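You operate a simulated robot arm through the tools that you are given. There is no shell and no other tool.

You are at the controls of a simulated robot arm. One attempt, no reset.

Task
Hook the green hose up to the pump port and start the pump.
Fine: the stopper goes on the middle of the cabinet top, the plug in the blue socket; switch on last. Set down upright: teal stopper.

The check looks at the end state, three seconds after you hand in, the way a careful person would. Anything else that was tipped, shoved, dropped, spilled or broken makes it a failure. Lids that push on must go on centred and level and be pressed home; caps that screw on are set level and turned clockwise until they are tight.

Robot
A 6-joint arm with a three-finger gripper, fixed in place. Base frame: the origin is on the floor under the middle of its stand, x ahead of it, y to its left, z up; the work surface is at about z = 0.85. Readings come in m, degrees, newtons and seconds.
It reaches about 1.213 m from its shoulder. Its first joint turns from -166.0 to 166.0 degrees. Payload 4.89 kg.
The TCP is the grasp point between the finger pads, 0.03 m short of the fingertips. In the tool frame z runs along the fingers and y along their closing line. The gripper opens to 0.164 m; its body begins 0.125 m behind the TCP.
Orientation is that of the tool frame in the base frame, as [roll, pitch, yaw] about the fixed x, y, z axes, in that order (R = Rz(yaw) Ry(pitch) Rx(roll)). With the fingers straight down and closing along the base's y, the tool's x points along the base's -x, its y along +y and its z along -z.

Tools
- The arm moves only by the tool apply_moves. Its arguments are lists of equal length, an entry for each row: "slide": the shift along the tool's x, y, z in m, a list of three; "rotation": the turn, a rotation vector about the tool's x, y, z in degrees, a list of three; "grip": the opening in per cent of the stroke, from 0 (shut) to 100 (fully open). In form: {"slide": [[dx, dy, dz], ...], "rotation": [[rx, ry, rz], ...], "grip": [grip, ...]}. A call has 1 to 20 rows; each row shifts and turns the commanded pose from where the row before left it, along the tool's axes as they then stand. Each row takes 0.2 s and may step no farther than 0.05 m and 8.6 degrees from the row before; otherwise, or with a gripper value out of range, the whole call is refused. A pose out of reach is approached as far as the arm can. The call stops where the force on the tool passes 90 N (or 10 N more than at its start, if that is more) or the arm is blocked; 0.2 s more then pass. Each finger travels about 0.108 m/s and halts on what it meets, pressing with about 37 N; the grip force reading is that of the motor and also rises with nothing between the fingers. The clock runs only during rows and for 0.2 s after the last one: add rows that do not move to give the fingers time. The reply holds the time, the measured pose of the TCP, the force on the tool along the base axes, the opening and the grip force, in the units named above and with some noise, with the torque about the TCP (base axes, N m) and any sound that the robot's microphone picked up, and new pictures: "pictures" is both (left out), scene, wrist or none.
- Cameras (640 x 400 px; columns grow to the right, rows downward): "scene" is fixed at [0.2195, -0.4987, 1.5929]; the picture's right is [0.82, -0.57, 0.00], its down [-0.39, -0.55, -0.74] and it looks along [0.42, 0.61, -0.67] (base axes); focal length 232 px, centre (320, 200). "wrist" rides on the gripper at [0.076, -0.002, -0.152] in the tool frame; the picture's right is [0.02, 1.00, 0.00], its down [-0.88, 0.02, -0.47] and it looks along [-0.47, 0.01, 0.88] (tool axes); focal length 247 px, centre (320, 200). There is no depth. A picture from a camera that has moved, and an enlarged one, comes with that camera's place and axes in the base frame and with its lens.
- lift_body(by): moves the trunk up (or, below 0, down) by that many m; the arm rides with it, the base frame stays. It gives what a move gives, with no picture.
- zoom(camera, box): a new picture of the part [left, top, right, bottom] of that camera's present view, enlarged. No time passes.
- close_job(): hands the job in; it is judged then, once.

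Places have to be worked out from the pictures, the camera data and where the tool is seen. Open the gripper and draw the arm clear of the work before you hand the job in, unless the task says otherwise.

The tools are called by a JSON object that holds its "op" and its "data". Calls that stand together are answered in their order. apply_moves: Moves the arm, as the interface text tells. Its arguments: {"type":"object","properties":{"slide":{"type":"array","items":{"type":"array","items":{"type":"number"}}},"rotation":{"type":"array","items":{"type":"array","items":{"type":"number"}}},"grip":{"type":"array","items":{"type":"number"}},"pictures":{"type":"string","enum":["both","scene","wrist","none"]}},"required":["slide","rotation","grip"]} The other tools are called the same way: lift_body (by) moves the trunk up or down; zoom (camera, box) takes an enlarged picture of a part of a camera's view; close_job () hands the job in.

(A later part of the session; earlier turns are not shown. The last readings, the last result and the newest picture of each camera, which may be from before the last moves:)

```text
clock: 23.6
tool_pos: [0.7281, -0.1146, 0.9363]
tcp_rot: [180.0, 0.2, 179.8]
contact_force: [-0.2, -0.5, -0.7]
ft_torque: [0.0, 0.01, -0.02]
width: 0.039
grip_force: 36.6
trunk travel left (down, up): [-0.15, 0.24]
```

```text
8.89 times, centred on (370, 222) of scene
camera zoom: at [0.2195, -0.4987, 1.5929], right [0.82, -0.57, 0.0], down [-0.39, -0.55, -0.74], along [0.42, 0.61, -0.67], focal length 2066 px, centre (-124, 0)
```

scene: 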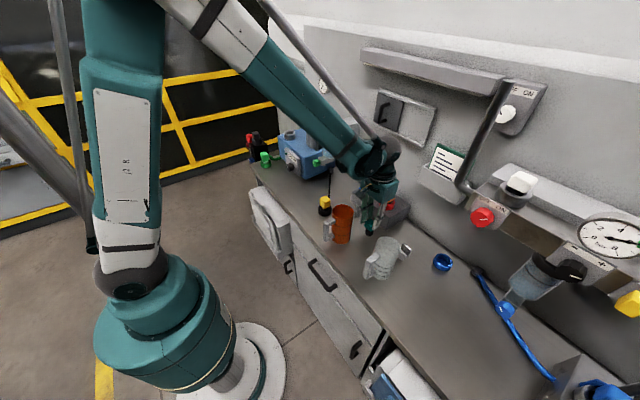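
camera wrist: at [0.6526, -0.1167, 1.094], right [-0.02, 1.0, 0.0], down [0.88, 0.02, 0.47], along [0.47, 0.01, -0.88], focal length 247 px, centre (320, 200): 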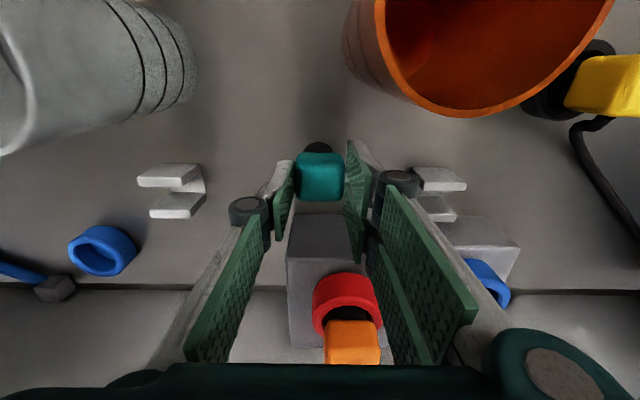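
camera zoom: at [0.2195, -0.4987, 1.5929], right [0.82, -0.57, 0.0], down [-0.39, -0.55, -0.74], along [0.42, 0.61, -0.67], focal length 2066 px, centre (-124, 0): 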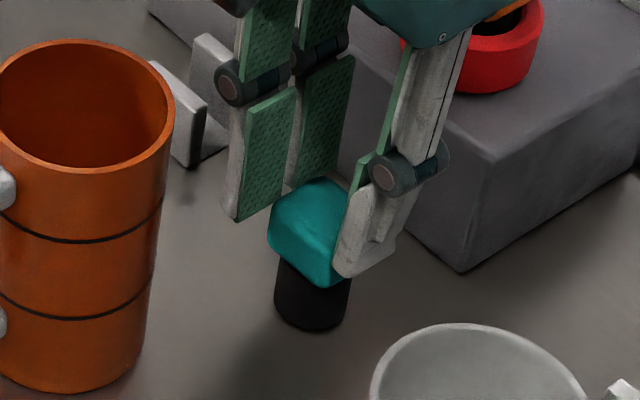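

The stem bottom looks to be just above the surface. I'll keep lowering in 1.5 mm steps.

{"op": "apply_moves", "data": {"slide": [[0, 0, 0.0015], [0, 0, 0.0015], [0, 0, 0.0015], [0, 0, 0]], "rotation": [[0, 0, 0], [0, 0, 0], [0, 0, 0], [0, 0, 0]], "grip": [10, 10, 10, 10], "pictures": "none"}}

{"op": "zoom", "data": {"camera": "scene", "box": [340, 200, 400, 245]}}

```text
clock: 24.6
tool_pos: [0.7275, -0.1155, 0.9323]
tcp_rot: [180.0, 0.2, 179.6]
contact_force: [2.9, -6.8, 28.8]
ft_torque: [-0.26, -0.47, -0.07]
width: 0.0391
grip_force: 36.5
trunk travel left (down, up): [-0.15, 0.24]
```

```text
8.89 times, centred on (370, 222) of scene
camera zoom: at [0.2195, -0.4987, 1.5929], right [0.82, -0.57, 0.0], down [-0.39, -0.55, -0.74], along [0.42, 0.61, -0.67], focal length 2066 px, centre (-124, 0)
```

zoom: 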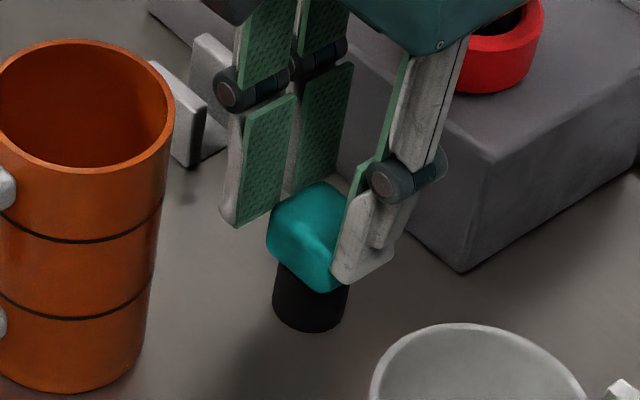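

It touched down with 29 N at TCP z ≈ 0.932. I'll raise 1 mm to relieve the load, then open slowly.

{"op": "apply_moves", "data": {"slide": [[0, 0, -0.0012], [0, 0, 0]], "rotation": [[0, 0, 0], [0, 0, 0]], "grip": [10, 10], "pictures": "none"}}

```text
clock: 25.2
tool_pos: [0.7276, -0.1136, 0.9323]
tcp_rot: [-180.0, 0.0, 179.7]
contact_force: [-1.3, -2.3, 7.5]
ft_torque: [-0.09, 0.05, 0.0]
width: 0.0393
grip_force: 37.2
trunk travel left (down, up): [-0.15, 0.24]
```

The load is down to about 7 N. I'll open gently to release, then check that the stopper is standing.

{"op": "apply_moves", "data": {"slide": [[0, 0, 0], [0, 0, 0], [0, 0, 0], [0, 0, 0], [0, 0, 0]], "rotation": [[0, 0, 0], [0, 0, 0], [0, 0, 0], [0, 0, 0], [0, 0, 0]], "grip": [23, 26, 32, 40, 42]}}

{"op": "zoom", "data": {"camera": "scene", "box": [340, 200, 400, 245]}}

```text
clock: 26.4
tool_pos: [0.7289, -0.1148, 0.9338]
tcp_rot: [-179.9, 0.1, 179.8]
contact_force: [0.0, -0.1, -1.1]
ft_torque: [-0.03, -0.01, -0.01]
width: 0.0689
grip_force: 0.0
trunk travel left (down, up): [-0.15, 0.24]
camera wrist: at [0.6523, -0.1164, 1.0852], right [-0.02, 1.0, 0.0], down [0.88, 0.02, 0.47], along [0.47, 0.01, -0.88], focal length 247 px, centre (320, 200)
```

scene: 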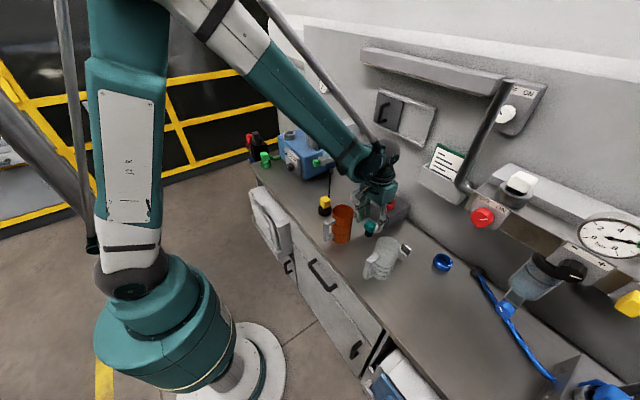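
wrist: 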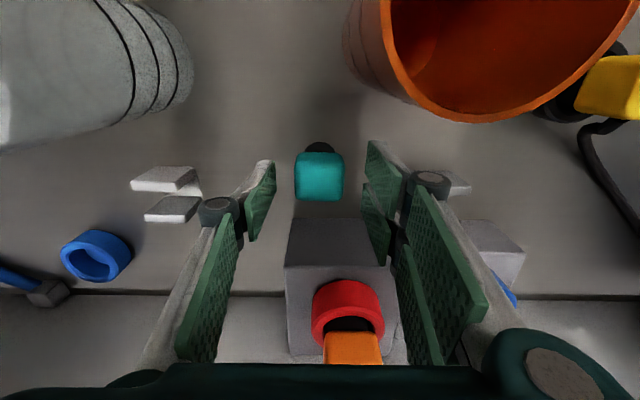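

```text
8.89 times, centred on (370, 222) of scene
camera zoom: at [0.2195, -0.4987, 1.5929], right [0.82, -0.57, 0.0], down [-0.39, -0.55, -0.74], along [0.42, 0.61, -0.67], focal length 2066 px, centre (-124, 0)
```

zoom: 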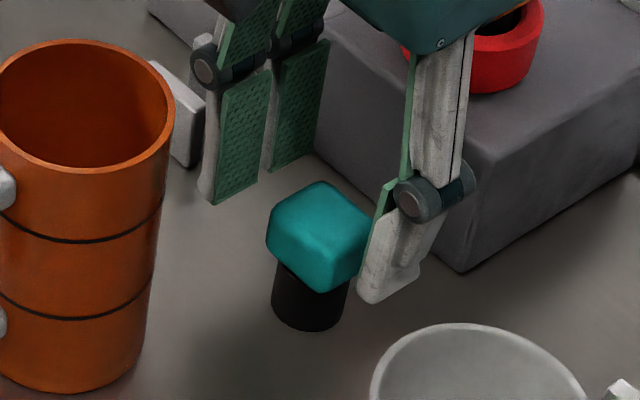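

The stopper is standing upright and free. I'll withdraw straight up, then travel back and left toward the green hose end.

{"op": "apply_moves", "data": {"slide": [[0, 0, -0.01], [0, 0, -0.03], [0, 0, -0.05], [0, 0, -0.05], [0, 0, -0.05], [0, 0, -0.05], [0, 0, -0.05], [0.04, 0.03, 0], [0.04, 0.03, 0], [0.04, 0.03, 0], [0, 0.05, 0], [0, 0.05, 0], [0, 0.05, 0], [0, 0.05, 0], [0, 0.05, 0], [0, 0.05, 0], [0, 0.05, 0], [0, 0.05, 0], [0, 0.05, 0], [0, 0.05, 0]], "rotation": [[0, 0, 0], [0, 0, 0], [0, 0, 0], [0, 0, 0], [0, 0, 0], [0, 0, 0], [0, 0, 0], [0, 0, 0], [0, 0, 0], [0, 0, 0], [0, 0, 0], [0, 0, 0], [0, 0, 0], [0, 0, 0], [0, 0, 0], [0, 0, 0], [0, 0, 0], [0, 0, 0], [0, 0, 0], [0, 0, 0]], "grip": [42, 42, 42, 42, 42, 42, 42, 50, 50, 50, 50, 50, 50, 50, 50, 50, 50, 50, 50, 50]}}

{"op": "zoom", "data": {"camera": "scene", "box": [300, 160, 440, 280]}}

```text
clock: 30.6
tool_pos: [0.6101, 0.4732, 1.2236]
tcp_rot: [179.8, 0.1, 179.7]
contact_force: [0.2, -1.5, 0.9]
ft_torque: [0.3, -0.02, -0.04]
width: 0.082
grip_force: 0.0
trunk travel left (down, up): [-0.15, 0.24]
camera wrist: at [0.5343, 0.473, 1.3753], right [-0.02, 1.0, 0.0], down [0.88, 0.01, 0.47], along [0.47, 0.01, -0.88], focal length 247 px, centre (320, 200)
```

scene: 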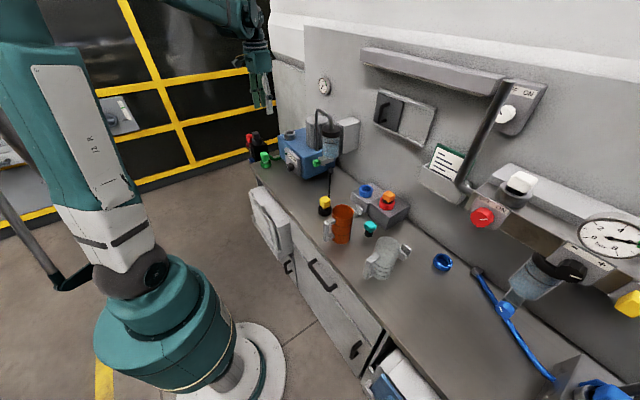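
wrist: 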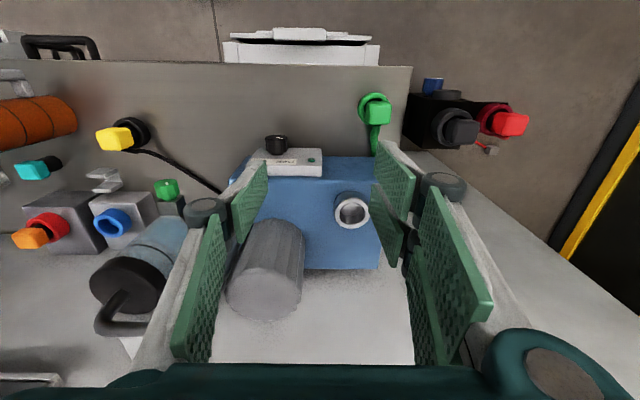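

```text
3.33 times, centred on (370, 220) of scene
camera zoom: at [0.2195, -0.4987, 1.5929], right [0.82, -0.57, 0.0], down [-0.39, -0.55, -0.74], along [0.42, 0.61, -0.67], focal length 775 px, centre (153, 133)
```

zoom: 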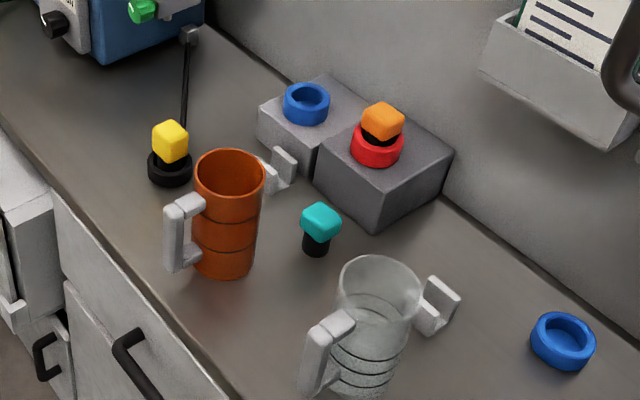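

The stopper stands upright and alone on the worktop. The hose plug works out to about (0.59, 0.575), so I'll hover over it at z ≈ 1.08.

{"op": "apply_moves", "data": {"slide": [[0.009, 0.05, 0], [0.009, 0.05, 0], [0, 0, 0.048], [0, 0, 0.048], [0, 0, 0.045], [0, 0, 0]], "rotation": [[0, 0, 0], [0, 0, 0], [0, 0, 0], [0, 0, 0], [0, 0, 0], [0, 0, 0]], "grip": [50, 50, 50, 50, 50, 50]}}

{"op": "zoom", "data": {"camera": "wrist", "box": [240, 60, 400, 200]}}

{"op": "zoom", "data": {"camera": "scene", "box": [230, 90, 330, 180]}}

```text
refused: row 1 steps farther than a row can; nothing moved
```

```text
2.86 times, centred on (320, 130) of wrist
camera zoom: at [0.5343, 0.473, 1.3753], right [-0.02, 1.0, 0.0], down [0.88, 0.01, 0.47], along [0.47, 0.01, -0.88], focal length 706 px, centre (320, 400)
```

zoom: 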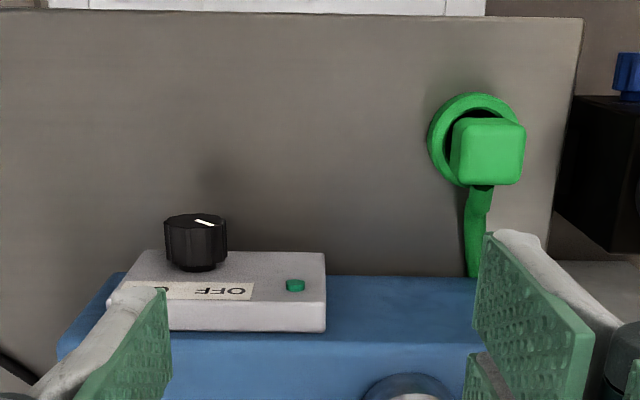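

```text
4.44 times, centred on (280, 135) of scene
camera zoom: at [0.2195, -0.4987, 1.5929], right [0.82, -0.57, 0.0], down [-0.39, -0.55, -0.74], along [0.42, 0.61, -0.67], focal length 1033 px, centre (498, 489)
```

zoom: 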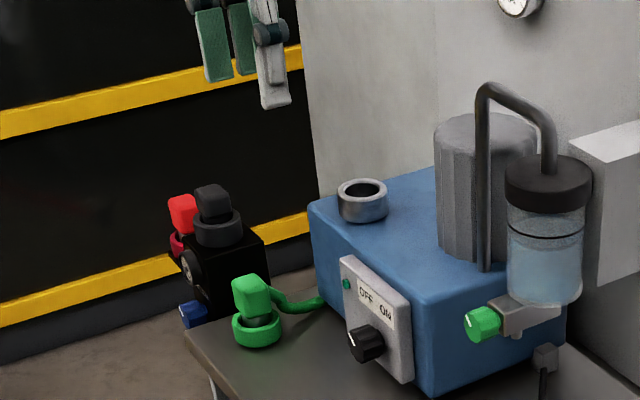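

Row 1 was just over the step limit, so nothing moved. The zoom shows the hose leaving the cube on its +x side, so closing along y is fine. I'll repeat the move with shorter steps.

{"op": "apply_moves", "data": {"slide": [[0.006, 0.034, 0], [0.006, 0.034, 0], [0.006, 0.034, 0], [0, 0, 0.048], [0, 0, 0.048], [0, 0, 0.045], [0, 0, 0]], "rotation": [[0, 0, 0], [0, 0, 0], [0, 0, 0], [0, 0, 0], [0, 0, 0], [0, 0, 0], [0, 0, 0]], "grip": [50, 50, 50, 50, 50, 50, 50]}}

{"op": "zoom", "data": {"camera": "wrist", "box": [240, 80, 400, 220]}}

{"op": "zoom", "data": {"camera": "scene", "box": [230, 90, 330, 180]}}

```text
clock: 32.2
tool_pos: [0.5935, 0.5782, 1.0822]
tcp_rot: [180.0, 0.1, 179.8]
contact_force: [-0.1, -0.5, -1.1]
ft_torque: [-0.04, 0.03, -0.01]
width: 0.0822
grip_force: 0.0
trunk travel left (down, up): [-0.15, 0.24]
camera wrist: at [0.5175, 0.5763, 1.2344], right [-0.02, 1.0, 0.0], down [0.88, 0.02, 0.47], along [0.47, 0.01, -0.88], focal length 247 px, centre (320, 200)
```

scene: 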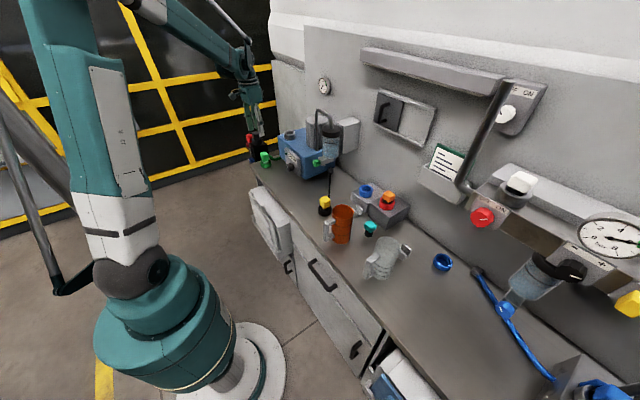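
wrist: 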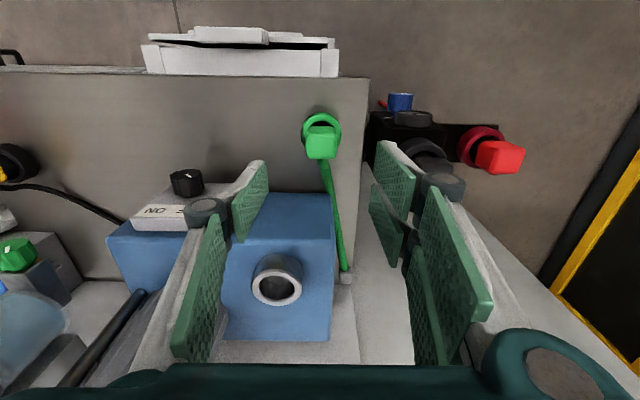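

```text
2.86 times, centred on (320, 150) of wrist
camera zoom: at [0.5175, 0.5763, 1.2344], right [-0.02, 1.0, 0.0], down [0.88, 0.02, 0.47], along [0.47, 0.01, -0.88], focal length 706 px, centre (320, 343)
```

zoom: 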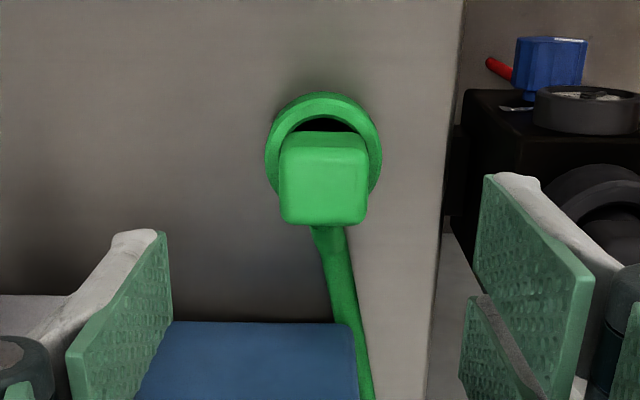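

```text
4.44 times, centred on (280, 135) of scene
camera zoom: at [0.2195, -0.4987, 1.5929], right [0.82, -0.57, 0.0], down [-0.39, -0.55, -0.74], along [0.42, 0.61, -0.67], focal length 1033 px, centre (498, 489)
```

zoom: 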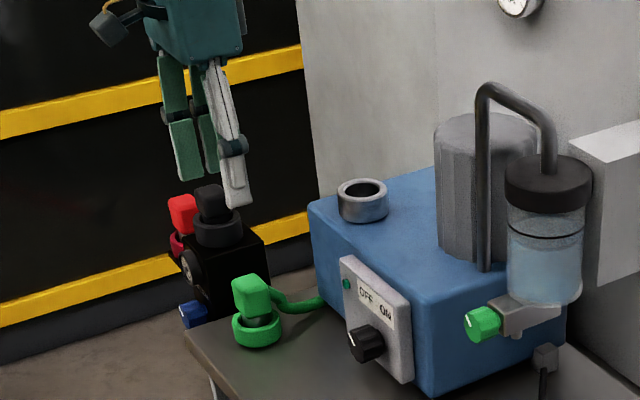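

The hose plug's cube top is at about (0.600, 0.580, 0.93). A black box with a grey plug, whose top is at about z ≈ 1.0, starts close by at y ≈ 0.66. I'll narrow the opening to about 60 mm, centre over the plug, and descend partway to check clearance.

{"op": "apply_moves", "data": {"slide": [[-0.006, 0.0015, 0], [0, 0, 0], [0, 0, 0.03], [0, 0, 0.03], [0, 0, 0.03], [0, 0, 0]], "rotation": [[0, 0, 0], [0, 0, 0], [0, 0, 0], [0, 0, 0], [0, 0, 0], [0, 0, 0]], "grip": [38, 38, 38, 38, 38, 38]}}

{"op": "zoom", "data": {"camera": "wrist", "box": [200, 80, 440, 260]}}

{"op": "zoom", "data": {"camera": "scene", "box": [235, 110, 305, 180]}}

```text
clock: 33.6
tool_pos: [0.5998, 0.5785, 0.9909]
tcp_rot: [179.9, 0.0, 179.8]
contact_force: [0.6, -0.1, 0.7]
ft_torque: [-0.03, 0.0, -0.01]
width: 0.0624
grip_force: 0.1
trunk travel left (down, up): [-0.15, 0.24]
camera wrist: at [0.5231, 0.5776, 1.1439], right [-0.02, 1.0, 0.0], down [0.88, 0.02, 0.47], along [0.47, 0.01, -0.88], focal length 247 px, centre (320, 200)
```

scene: 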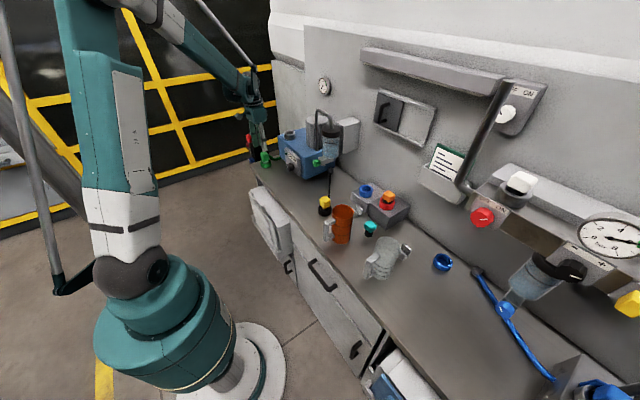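
wrist: 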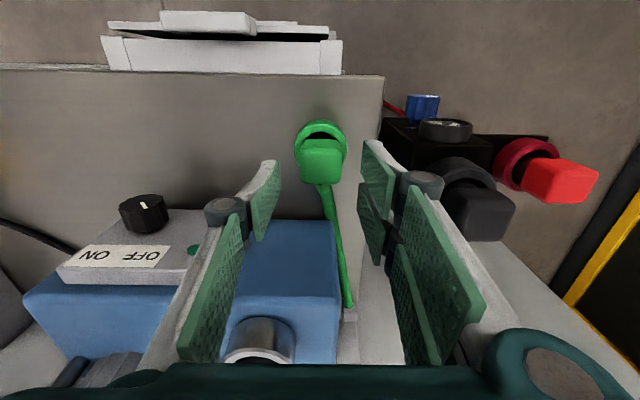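

```text
2.22 times, centred on (320, 170) of wrist
camera zoom: at [0.5231, 0.5776, 1.1439], right [-0.02, 1.0, 0.0], down [0.88, 0.02, 0.47], along [0.47, 0.01, -0.88], focal length 549 px, centre (320, 267)
```

zoom: 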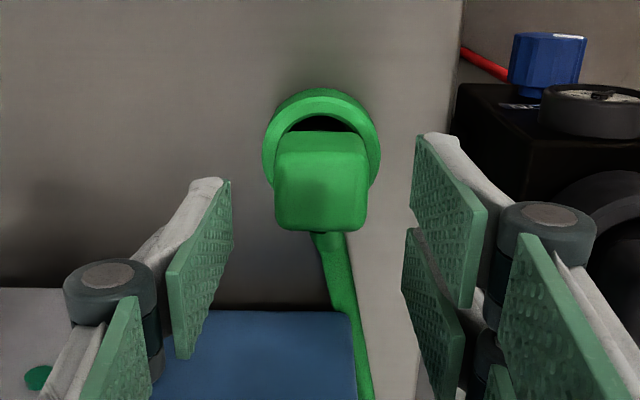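

```text
5.71 times, centred on (270, 145) of scene
camera zoom: at [0.2195, -0.4987, 1.5929], right [0.82, -0.57, 0.0], down [-0.39, -0.55, -0.74], along [0.42, 0.61, -0.67], focal length 1328 px, centre (606, 514)
```

zoom: 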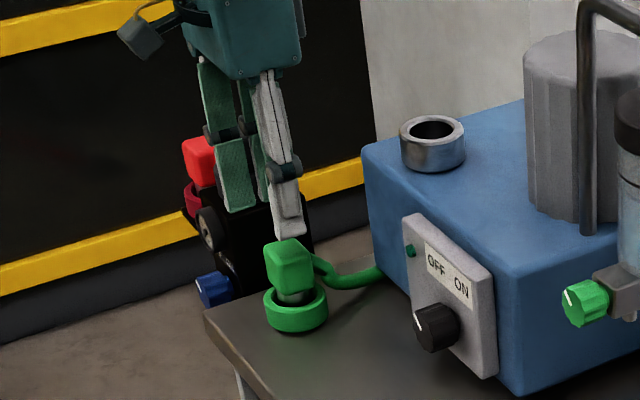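

The plug is centred between the fingers, and the +y finger's outer side at y ≈ 0.64 stays about 2 cm from the grey plug. I'll descend to the grip height, z ≈ 0.933.

{"op": "apply_moves", "data": {"slide": [[0, 0.001, 0.025], [0, 0, 0.02], [0, 0, 0.012], [0, 0, 0]], "rotation": [[0, 0, 0], [0, 0, 0], [0, 0, 0], [0, 0, 0]], "grip": [38, 38, 38, 38]}}

{"op": "zoom", "data": {"camera": "wrist", "box": [200, 80, 440, 260]}}

{"op": "zoom", "data": {"camera": "scene", "box": [235, 110, 305, 180]}}

```text
clock: 34.6
tool_pos: [0.5987, 0.5791, 0.9349]
tcp_rot: [180.0, 0.1, 179.8]
contact_force: [-0.9, 0.6, 0.3]
ft_torque: [0.02, 0.0, 0.0]
width: 0.0623
grip_force: 0.0
trunk travel left (down, up): [-0.15, 0.24]
camera wrist: at [0.5233, 0.5784, 1.0874], right [-0.02, 1.0, 0.0], down [0.88, 0.02, 0.47], along [0.47, 0.01, -0.88], focal length 247 px, centre (320, 200)
```

scene: 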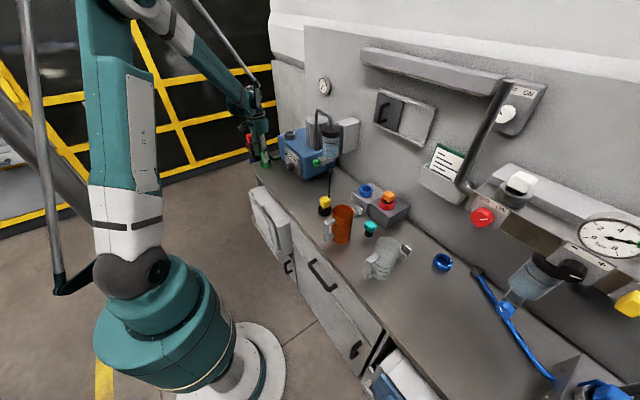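
wrist: 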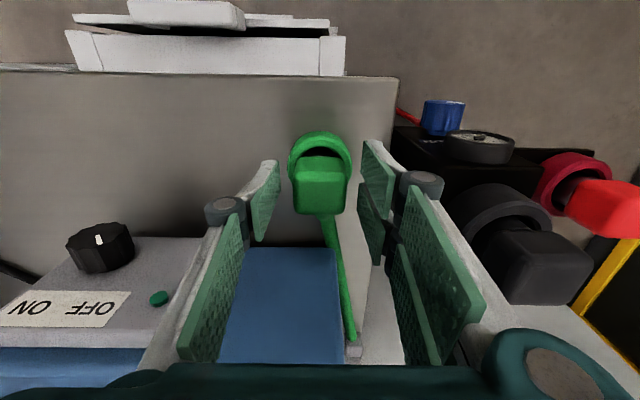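

```text
2.22 times, centred on (320, 170) of wrist
camera zoom: at [0.5233, 0.5784, 1.0874], right [-0.02, 1.0, 0.0], down [0.88, 0.02, 0.47], along [0.47, 0.01, -0.88], focal length 549 px, centre (320, 267)
```

zoom: 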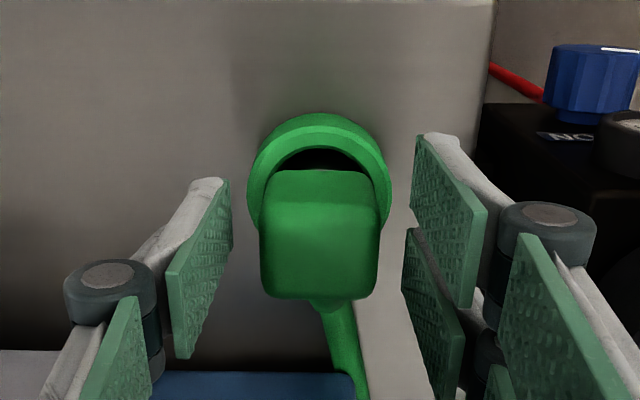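

```text
5.71 times, centred on (270, 145) of scene
camera zoom: at [0.2195, -0.4987, 1.5929], right [0.82, -0.57, 0.0], down [-0.39, -0.55, -0.74], along [0.42, 0.61, -0.67], focal length 1328 px, centre (606, 514)
```

zoom: 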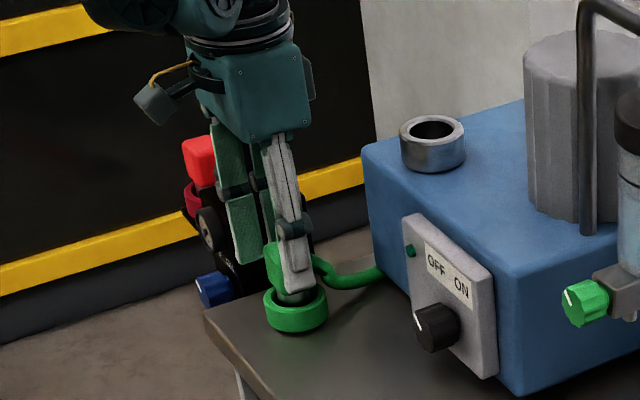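

The plug sits between the pads just as the stopper did, so I'll close the gripper on it.

{"op": "apply_moves", "data": {"slide": [[0, 0, 0.002], [0, 0, 0], [0, 0, 0], [0, 0, 0]], "rotation": [[0, 0, 0], [0, 0, 0], [0, 0, 0], [0, 0, 0]], "grip": [38, 25, 10, 10]}}

{"op": "zoom", "data": {"camera": "wrist", "box": [200, 80, 440, 260]}}

```text
clock: 35.6
tool_pos: [0.6004, 0.5799, 0.9331]
tcp_rot: [180.0, 0.0, 179.9]
contact_force: [-0.5, 0.2, 0.5]
ft_torque: [0.04, -0.04, -0.03]
width: 0.0392
grip_force: 36.5
trunk travel left (down, up): [-0.15, 0.24]
camera wrist: at [0.5231, 0.5785, 1.0854], right [-0.02, 1.0, 0.0], down [0.88, 0.02, 0.47], along [0.47, 0.01, -0.88], focal length 247 px, centre (320, 200)
```

scene: 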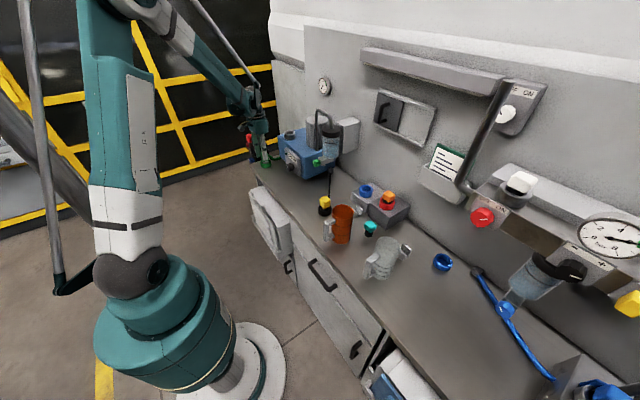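
wrist: 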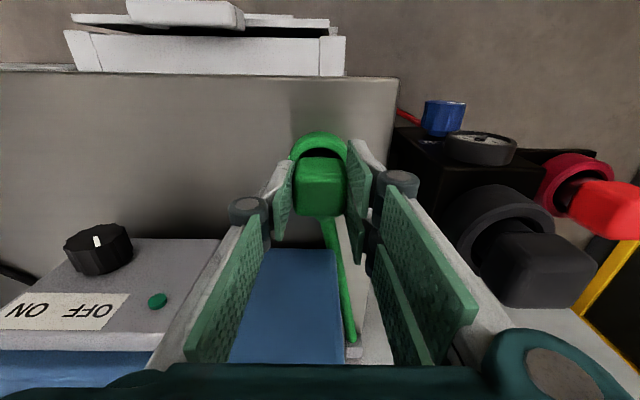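

```text
2.22 times, centred on (320, 170) of wrist
camera zoom: at [0.5231, 0.5785, 1.0854], right [-0.02, 1.0, 0.0], down [0.88, 0.02, 0.47], along [0.47, 0.01, -0.88], focal length 549 px, centre (320, 267)
```

zoom: 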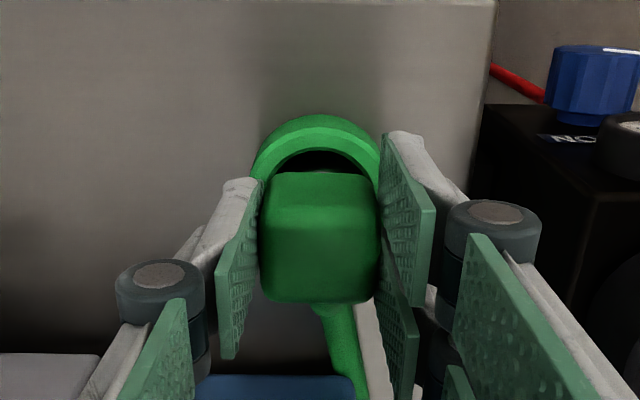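

It is gripped at 39 mm. I'll lift straight up slowly and check that the ring stays behind and how the hose follows.

{"op": "apply_moves", "data": {"slide": [[0, 0, -0.004], [0, 0, -0.006], [0, 0, -0.01], [0, 0, -0.015], [0, 0, -0.02], [0, 0, -0.025], [0, 0, -0.025], [0, 0, 0]], "rotation": [[0, 0, 0], [0, 0, 0], [0, 0, 0], [0, 0, 0], [0, 0, 0], [0, 0, 0], [0, 0, 0], [0, 0, 0]], "grip": [10, 10, 10, 10, 10, 10, 10, 10]}}

{"op": "zoom", "data": {"camera": "scene", "box": [225, 90, 315, 180]}}

```text
clock: 37.4
tool_pos: [0.5986, 0.5803, 1.0389]
tcp_rot: [180.0, 0.1, 179.9]
contact_force: [0.0, 0.4, -1.9]
ft_torque: [0.03, -0.03, 0.01]
width: 0.0393
grip_force: 36.9
trunk travel left (down, up): [-0.15, 0.24]
camera wrist: at [0.5224, 0.5791, 1.1899], right [-0.02, 1.0, 0.0], down [0.88, 0.02, 0.47], along [0.47, 0.01, -0.88], focal length 247 px, centre (320, 200)
```

scene: 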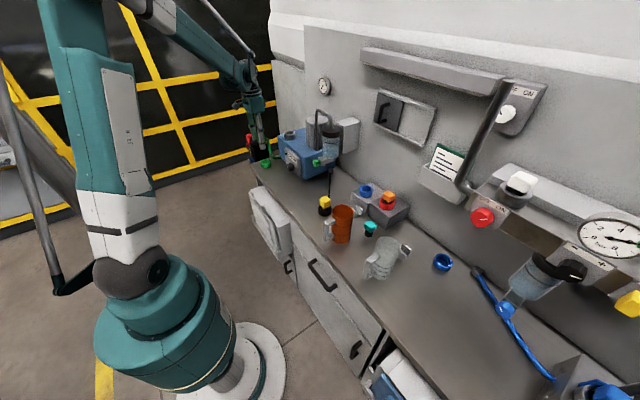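
wrist: 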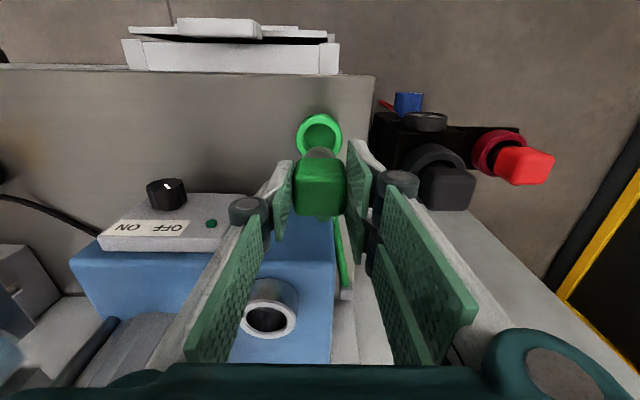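

```text
4.44 times, centred on (270, 135) of scene
camera zoom: at [0.2195, -0.4987, 1.5929], right [0.82, -0.57, 0.0], down [-0.39, -0.55, -0.74], along [0.42, 0.61, -0.67], focal length 1033 px, centre (542, 489)
```

zoom: 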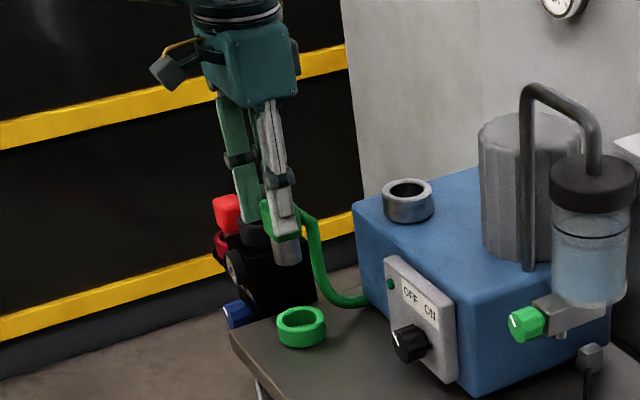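

The hose plug is out and its parking ring stayed put. I'll zoom in to measure how the plug sits in the grip compared with the open port.

{"op": "zoom", "data": {"camera": "wrist", "box": [230, 90, 410, 230]}}

{"op": "zoom", "data": {"camera": "scene", "box": [255, 115, 305, 165]}}

{"op": "zoom", "data": {"camera": "wrist", "box": [200, 230, 360, 370]}}

```text
2.86 times, centred on (320, 160) of wrist
camera zoom: at [0.5224, 0.5791, 1.1899], right [-0.02, 1.0, 0.0], down [0.88, 0.02, 0.47], along [0.47, 0.01, -0.88], focal length 706 px, centre (320, 314)
```

zoom: 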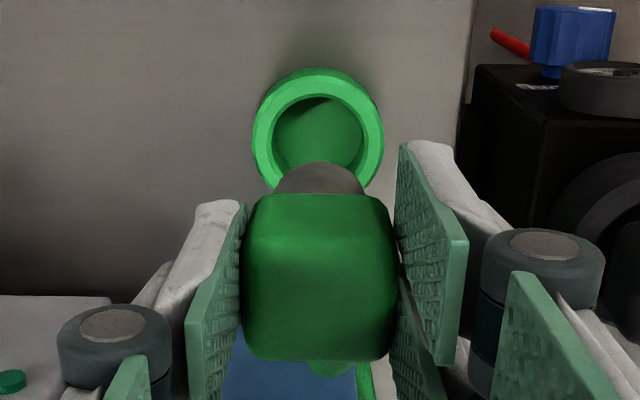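

```text
8.00 times, centred on (280, 140) of scene
camera zoom: at [0.2195, -0.4987, 1.5929], right [0.82, -0.57, 0.0], down [-0.39, -0.55, -0.74], along [0.42, 0.61, -0.67], focal length 1859 px, centre (640, 680)
```

zoom: 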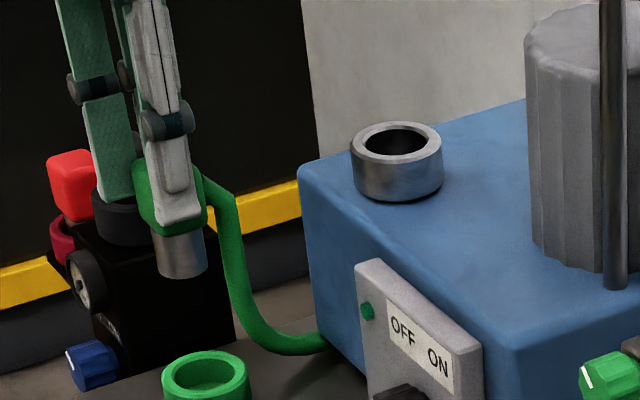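

```text
2.86 times, centred on (280, 300) of wrist
camera zoom: at [0.5224, 0.5791, 1.1899], right [-0.02, 1.0, 0.0], down [0.88, 0.02, 0.47], along [0.47, 0.01, -0.88], focal length 706 px, centre (434, -86)
```

zoom: 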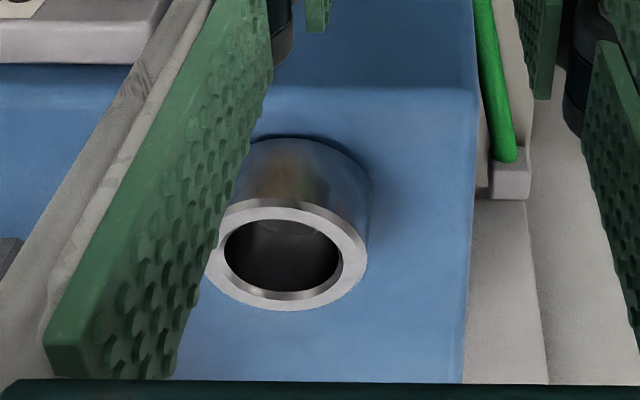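

The plug's stem is centred on the tool, with its bottom about 0.073 m below the TCP. The port bore is about 40 mm and the stem about 30 mm. I'll raise to z = 1.155 and move over the port at (0.740, 0.531).

{"op": "apply_moves", "data": {"slide": [[0, 0, -0.038], [0, 0, -0.038], [0, 0, -0.04], [-0.0353, -0.0123, 0], [-0.0353, -0.0123, 0], [-0.0353, -0.0123, 0], [-0.0353, -0.0123, 0], [0, 0, 0], [0, 0, 0]], "rotation": [[0, 0, 0], [0, 0, 0], [0, 0, 0], [0, 0, 0], [0, 0, 0], [0, 0, 0], [0, 0, 0], [0, 0, 0], [0, 0, 0]], "grip": [10, 10, 10, 10, 10, 10, 10, 10, 10]}}

{"op": "zoom", "data": {"camera": "scene", "box": [255, 85, 325, 155]}}

{"op": "zoom", "data": {"camera": "wrist", "box": [230, 80, 410, 230]}}

```text
clock: 39.4
tool_pos: [0.7406, 0.5292, 1.1539]
tcp_rot: [179.9, 0.2, 179.7]
contact_force: [0.7, -0.5, -1.9]
ft_torque: [0.05, 0.09, 0.01]
width: 0.0391
grip_force: 37.3
trunk travel left (down, up): [-0.15, 0.24]
camera wrist: at [0.6649, 0.5276, 1.3058], right [-0.02, 1.0, 0.0], down [0.88, 0.02, 0.47], along [0.47, 0.01, -0.88], focal length 247 px, centre (320, 200)
```

scene: 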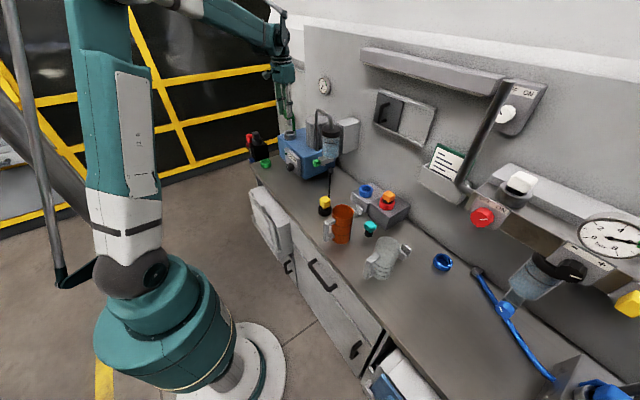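
wrist: 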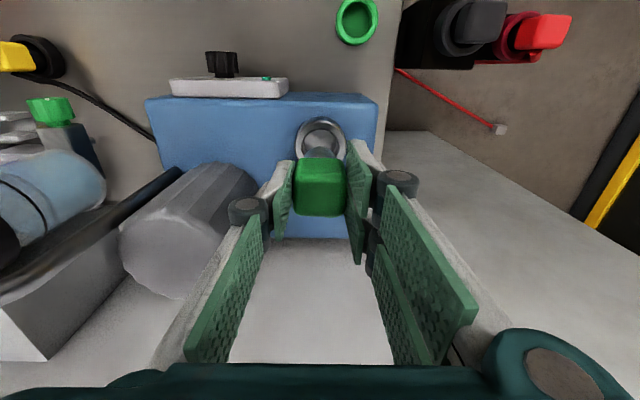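

```text
5.71 times, centred on (290, 120) of scene
camera zoom: at [0.2195, -0.4987, 1.5929], right [0.82, -0.57, 0.0], down [-0.39, -0.55, -0.74], along [0.42, 0.61, -0.67], focal length 1328 px, centre (491, 657)
```

zoom: 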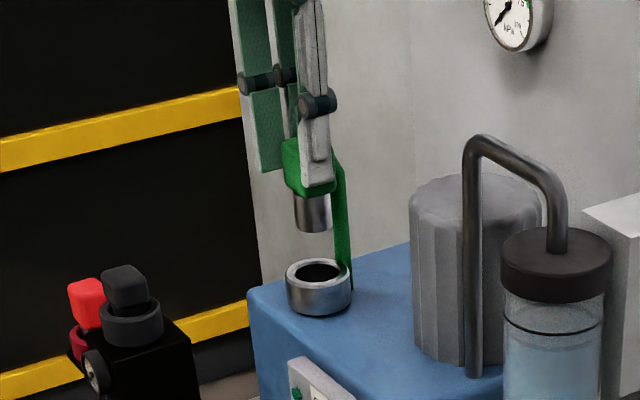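

```text
2.67 times, centred on (320, 155) of wrist
camera zoom: at [0.6649, 0.5276, 1.3058], right [-0.02, 1.0, 0.0], down [0.88, 0.02, 0.47], along [0.47, 0.01, -0.88], focal length 659 px, centre (320, 320)
```

zoom: 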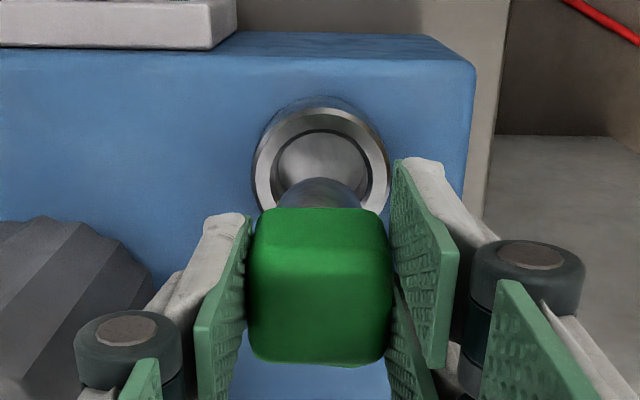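

Both views put the stem within 2–3 mm of the port axis, against about 4 mm of bore clearance. I'll nudge 1.5 mm toward the robot, lower until the stem is just above the ring, and look again.

{"op": "apply_moves", "data": {"slide": [[0.0015, 0.0005, 0.015], [0, 0, 0.015], [0, 0, 0.012], [0, 0, 0]], "rotation": [[0, 0, 0], [0, 0, 0], [0, 0, 0], [0, 0, 0]], "grip": [10, 10, 10, 10]}}

{"op": "zoom", "data": {"camera": "scene", "box": [270, 105, 310, 145]}}

{"op": "zoom", "data": {"camera": "wrist", "box": [250, 90, 390, 220]}}

```text
clock: 40.4
tool_pos: [0.7383, 0.5311, 1.1117]
tcp_rot: [180.0, 0.2, 179.8]
contact_force: [0.7, -0.5, -1.4]
ft_torque: [0.0, 0.06, -0.02]
width: 0.0393
grip_force: 36.9
trunk travel left (down, up): [-0.15, 0.24]
camera wrist: at [0.6626, 0.5294, 1.2635], right [-0.02, 1.0, 0.0], down [0.88, 0.02, 0.47], along [0.47, 0.01, -0.88], focal length 247 px, centre (320, 200)
```

scene: 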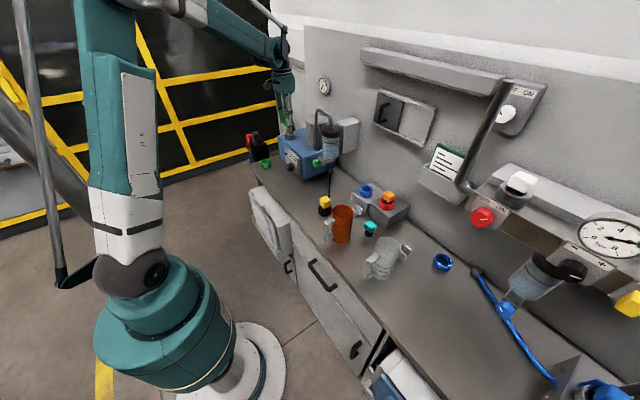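
wrist: 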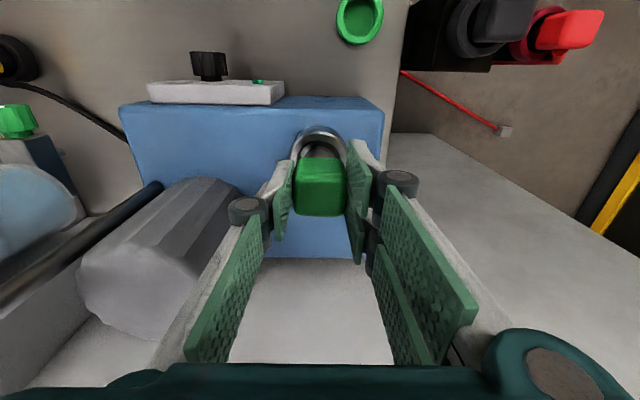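

```text
10.00 times, centred on (290, 125) of scene
camera zoom: at [0.2195, -0.4987, 1.5929], right [0.82, -0.57, 0.0], down [-0.39, -0.55, -0.74], along [0.42, 0.61, -0.67], focal length 2324 px, centre (620, 950)
```

zoom: 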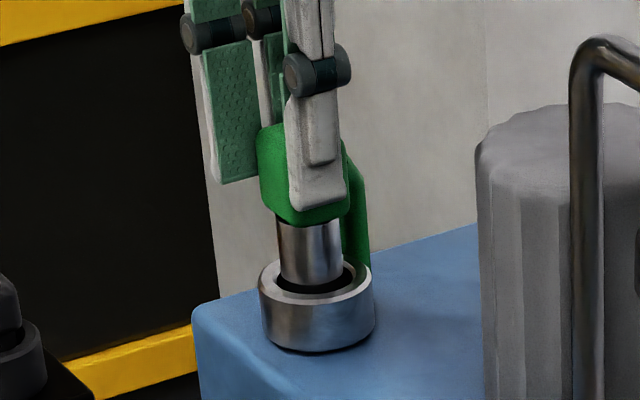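

```text
3.08 times, centred on (320, 155) of wrist
camera zoom: at [0.6626, 0.5294, 1.2635], right [-0.02, 1.0, 0.0], down [0.88, 0.02, 0.47], along [0.47, 0.01, -0.88], focal length 760 px, centre (320, 338)
```

zoom: 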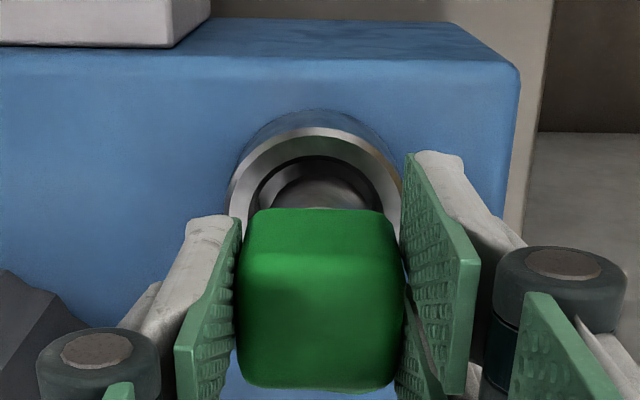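

The scene view now shows the stem about 2.5 mm left of the ring centre, so my nudge went the wrong way. I'll shift 2.5 mm in +x and lower to just inside the ring.

{"op": "apply_moves", "data": {"slide": [[-0.0025, 0, 0], [0, 0, 0.004], [0, 0, 0.004], [0, 0, 0.003], [0, 0, 0]], "rotation": [[0, 0, 0], [0, 0, 0], [0, 0, 0], [0, 0, 0], [0, 0, 0]], "grip": [10, 10, 10, 10, 10]}}

{"op": "zoom", "data": {"camera": "scene", "box": [270, 105, 310, 145]}}

{"op": "zoom", "data": {"camera": "wrist", "box": [250, 90, 390, 220]}}

```text
clock: 41.6
tool_pos: [0.7418, 0.5309, 1.1027]
tcp_rot: [180.0, 0.1, 179.8]
contact_force: [-0.2, 0.1, -1.1]
ft_torque: [-0.02, 0.04, 0.02]
width: 0.0393
grip_force: 37.0
trunk travel left (down, up): [-0.15, 0.24]
camera wrist: at [0.665, 0.5294, 1.2531], right [-0.02, 1.0, 0.0], down [0.88, 0.02, 0.47], along [0.47, 0.01, -0.88], focal length 247 px, centre (320, 200)
```

scene: 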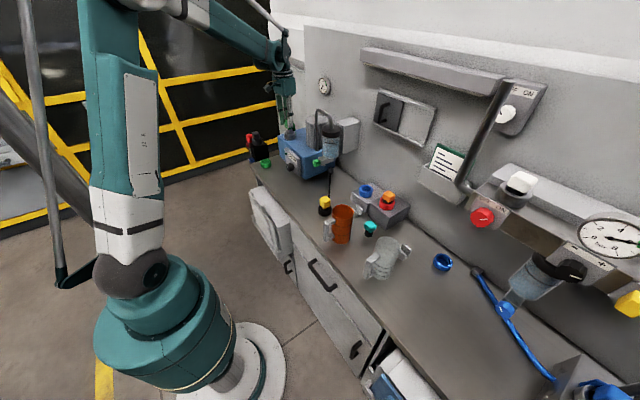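
wrist: 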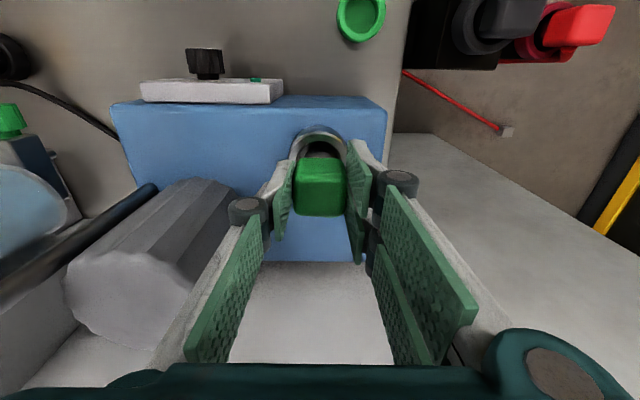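

```text
10.00 times, centred on (290, 125) of scene
camera zoom: at [0.2195, -0.4987, 1.5929], right [0.82, -0.57, 0.0], down [-0.39, -0.55, -0.74], along [0.42, 0.61, -0.67], focal length 2324 px, centre (620, 950)
```

zoom: 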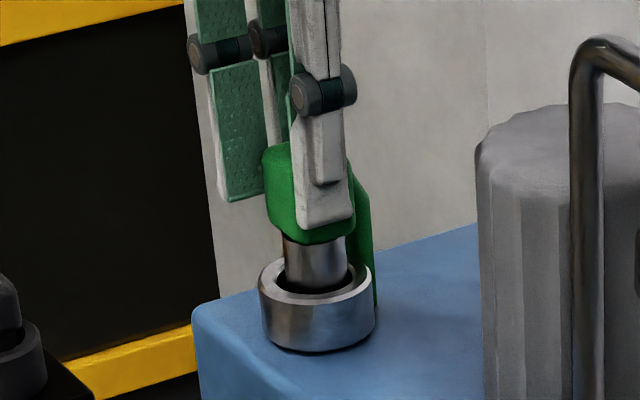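

```text
3.08 times, centred on (320, 155) of wrist
camera zoom: at [0.665, 0.5294, 1.2531], right [-0.02, 1.0, 0.0], down [0.88, 0.02, 0.47], along [0.47, 0.01, -0.88], focal length 760 px, centre (320, 338)
```

zoom: 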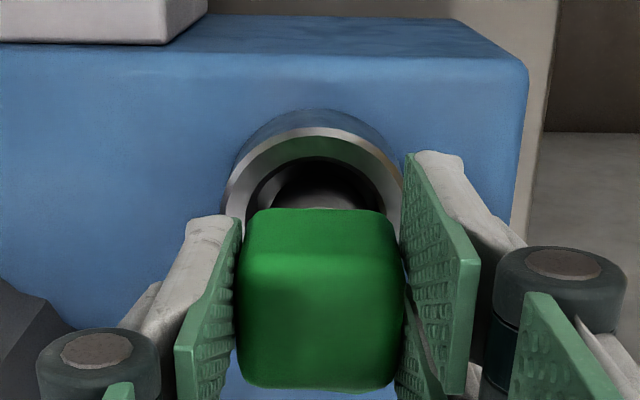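

The stem is now lined up in the scene view, while the wrist view puts the ring about 2 mm toward -y. I'll shift 1.5 mm that way and start inserting in small steps.

{"op": "apply_moves", "data": {"slide": [[0, -0.0015, 0], [0, 0, 0.004], [0, 0, 0.004], [0, 0, 0.004], [0, 0, 0]], "rotation": [[0, 0, 0], [0, 0, 0], [0, 0, 0], [0, 0, 0], [0, 0, 0]], "grip": [10, 10, 10, 10, 10], "pictures": "none"}}

{"op": "zoom", "data": {"camera": "scene", "box": [270, 105, 310, 145]}}

{"op": "zoom", "data": {"camera": "wrist", "box": [250, 90, 390, 220]}}

```text
clock: 42.8
tool_pos: [0.7409, 0.5291, 1.0888]
tcp_rot: [-180.0, 0.1, 179.8]
contact_force: [-1.0, -0.4, -1.4]
ft_torque: [0.03, 0.01, -0.02]
width: 0.0391
grip_force: 37.0
trunk travel left (down, up): [-0.15, 0.24]
```

```text
10.00 times, centred on (290, 125) of scene
camera zoom: at [0.2195, -0.4987, 1.5929], right [0.82, -0.57, 0.0], down [-0.39, -0.55, -0.74], along [0.42, 0.61, -0.67], focal length 2324 px, centre (620, 950)
```

zoom: 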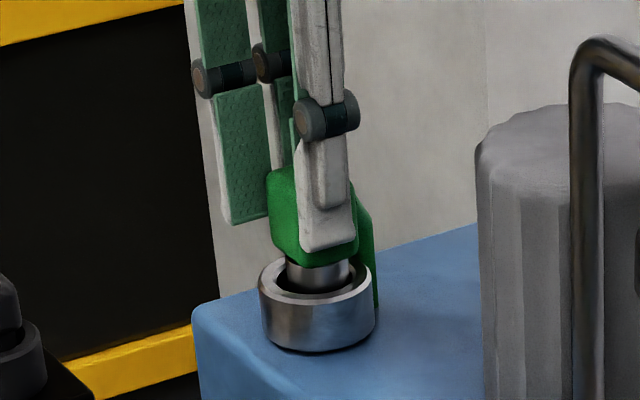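

```text
3.08 times, centred on (320, 155) of wrist
camera zoom: at [0.665, 0.5279, 1.2413], right [-0.02, 1.0, 0.0], down [0.88, 0.02, 0.47], along [0.47, 0.01, -0.88], focal length 760 px, centre (320, 338)
```

zoom: 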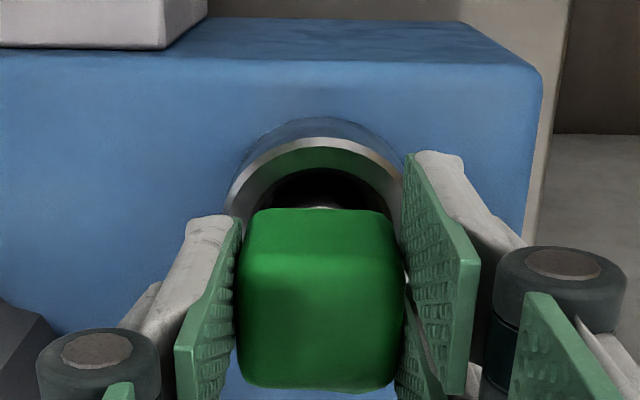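

The stem is entering the ring with no contact force. I'll keep going in small steps.

{"op": "apply_moves", "data": {"slide": [[0, 0, 0.004], [0, 0, 0.004], [0, 0, 0.003], [0, 0, 0]], "rotation": [[0, 0, 0], [0, 0, 0], [0, 0, 0], [0, 0, 0]], "grip": [10, 10, 10, 10], "pictures": "none"}}

{"op": "zoom", "data": {"camera": "scene", "box": [270, 105, 310, 145]}}

```text
clock: 43.8
tool_pos: [0.7397, 0.5287, 1.0805]
tcp_rot: [179.9, 0.1, 179.7]
contact_force: [1.5, 1.4, 31.3]
ft_torque: [0.08, -0.07, 0.05]
width: 0.0395
grip_force: 36.4
trunk travel left (down, up): [-0.15, 0.24]
```

```text
10.00 times, centred on (290, 125) of scene
camera zoom: at [0.2195, -0.4987, 1.5929], right [0.82, -0.57, 0.0], down [-0.39, -0.55, -0.74], along [0.42, 0.61, -0.67], focal length 2324 px, centre (620, 950)
```

zoom: 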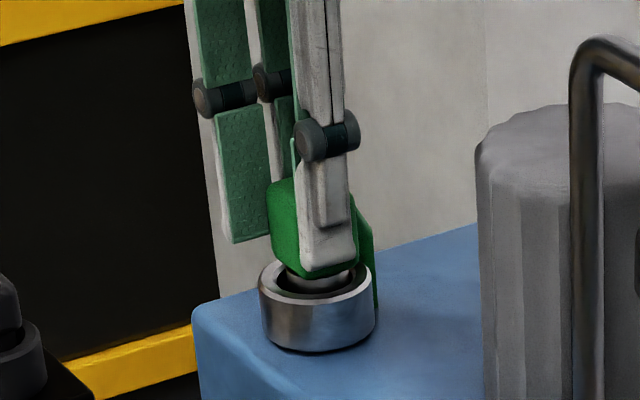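

There is a purely axial resistance of 31 N at TCP z = 1.0805, with negligible side force or torque. That fits the tight part of the seat, as the stopper also came out with friction. I'll press on a little and watch whether the plug moves or the grip slips.

{"op": "apply_moves", "data": {"slide": [[0, 0, 0.002], [0, 0, 0.002], [0, 0, 0]], "rotation": [[0, 0, 0], [0, 0, 0], [0, 0, 0]], "grip": [5, 5, 5], "pictures": "none"}}

{"op": "zoom", "data": {"camera": "scene", "box": [270, 105, 310, 145]}}

{"op": "zoom", "data": {"camera": "wrist", "box": [250, 90, 390, 220]}}

```text
clock: 44.6
tool_pos: [0.7404, 0.5305, 1.0752]
tcp_rot: [180.0, 0.1, 179.9]
contact_force: [0.6, 1.4, 31.6]
ft_torque: [0.01, -0.06, 0.0]
width: 0.0396
grip_force: 36.9
trunk travel left (down, up): [-0.15, 0.24]
```

```text
10.00 times, centred on (290, 125) of scene
camera zoom: at [0.2195, -0.4987, 1.5929], right [0.82, -0.57, 0.0], down [-0.39, -0.55, -0.74], along [0.42, 0.61, -0.67], focal length 2324 px, centre (620, 950)
```

zoom: 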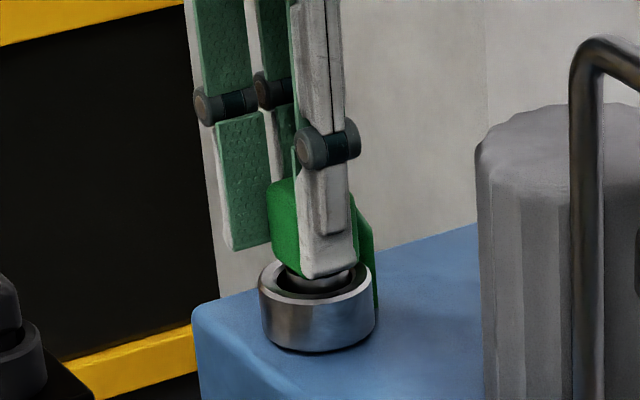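

```text
3.08 times, centred on (320, 155) of wrist
camera zoom: at [0.6639, 0.5273, 1.2274], right [-0.02, 1.0, 0.0], down [0.88, 0.01, 0.48], along [0.48, 0.01, -0.88], focal length 760 px, centre (320, 338)
```

zoom: 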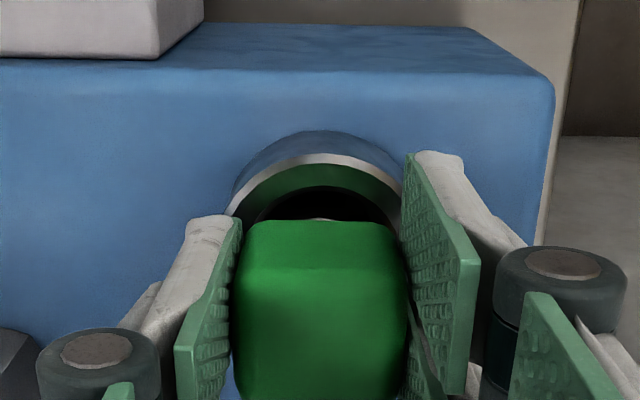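

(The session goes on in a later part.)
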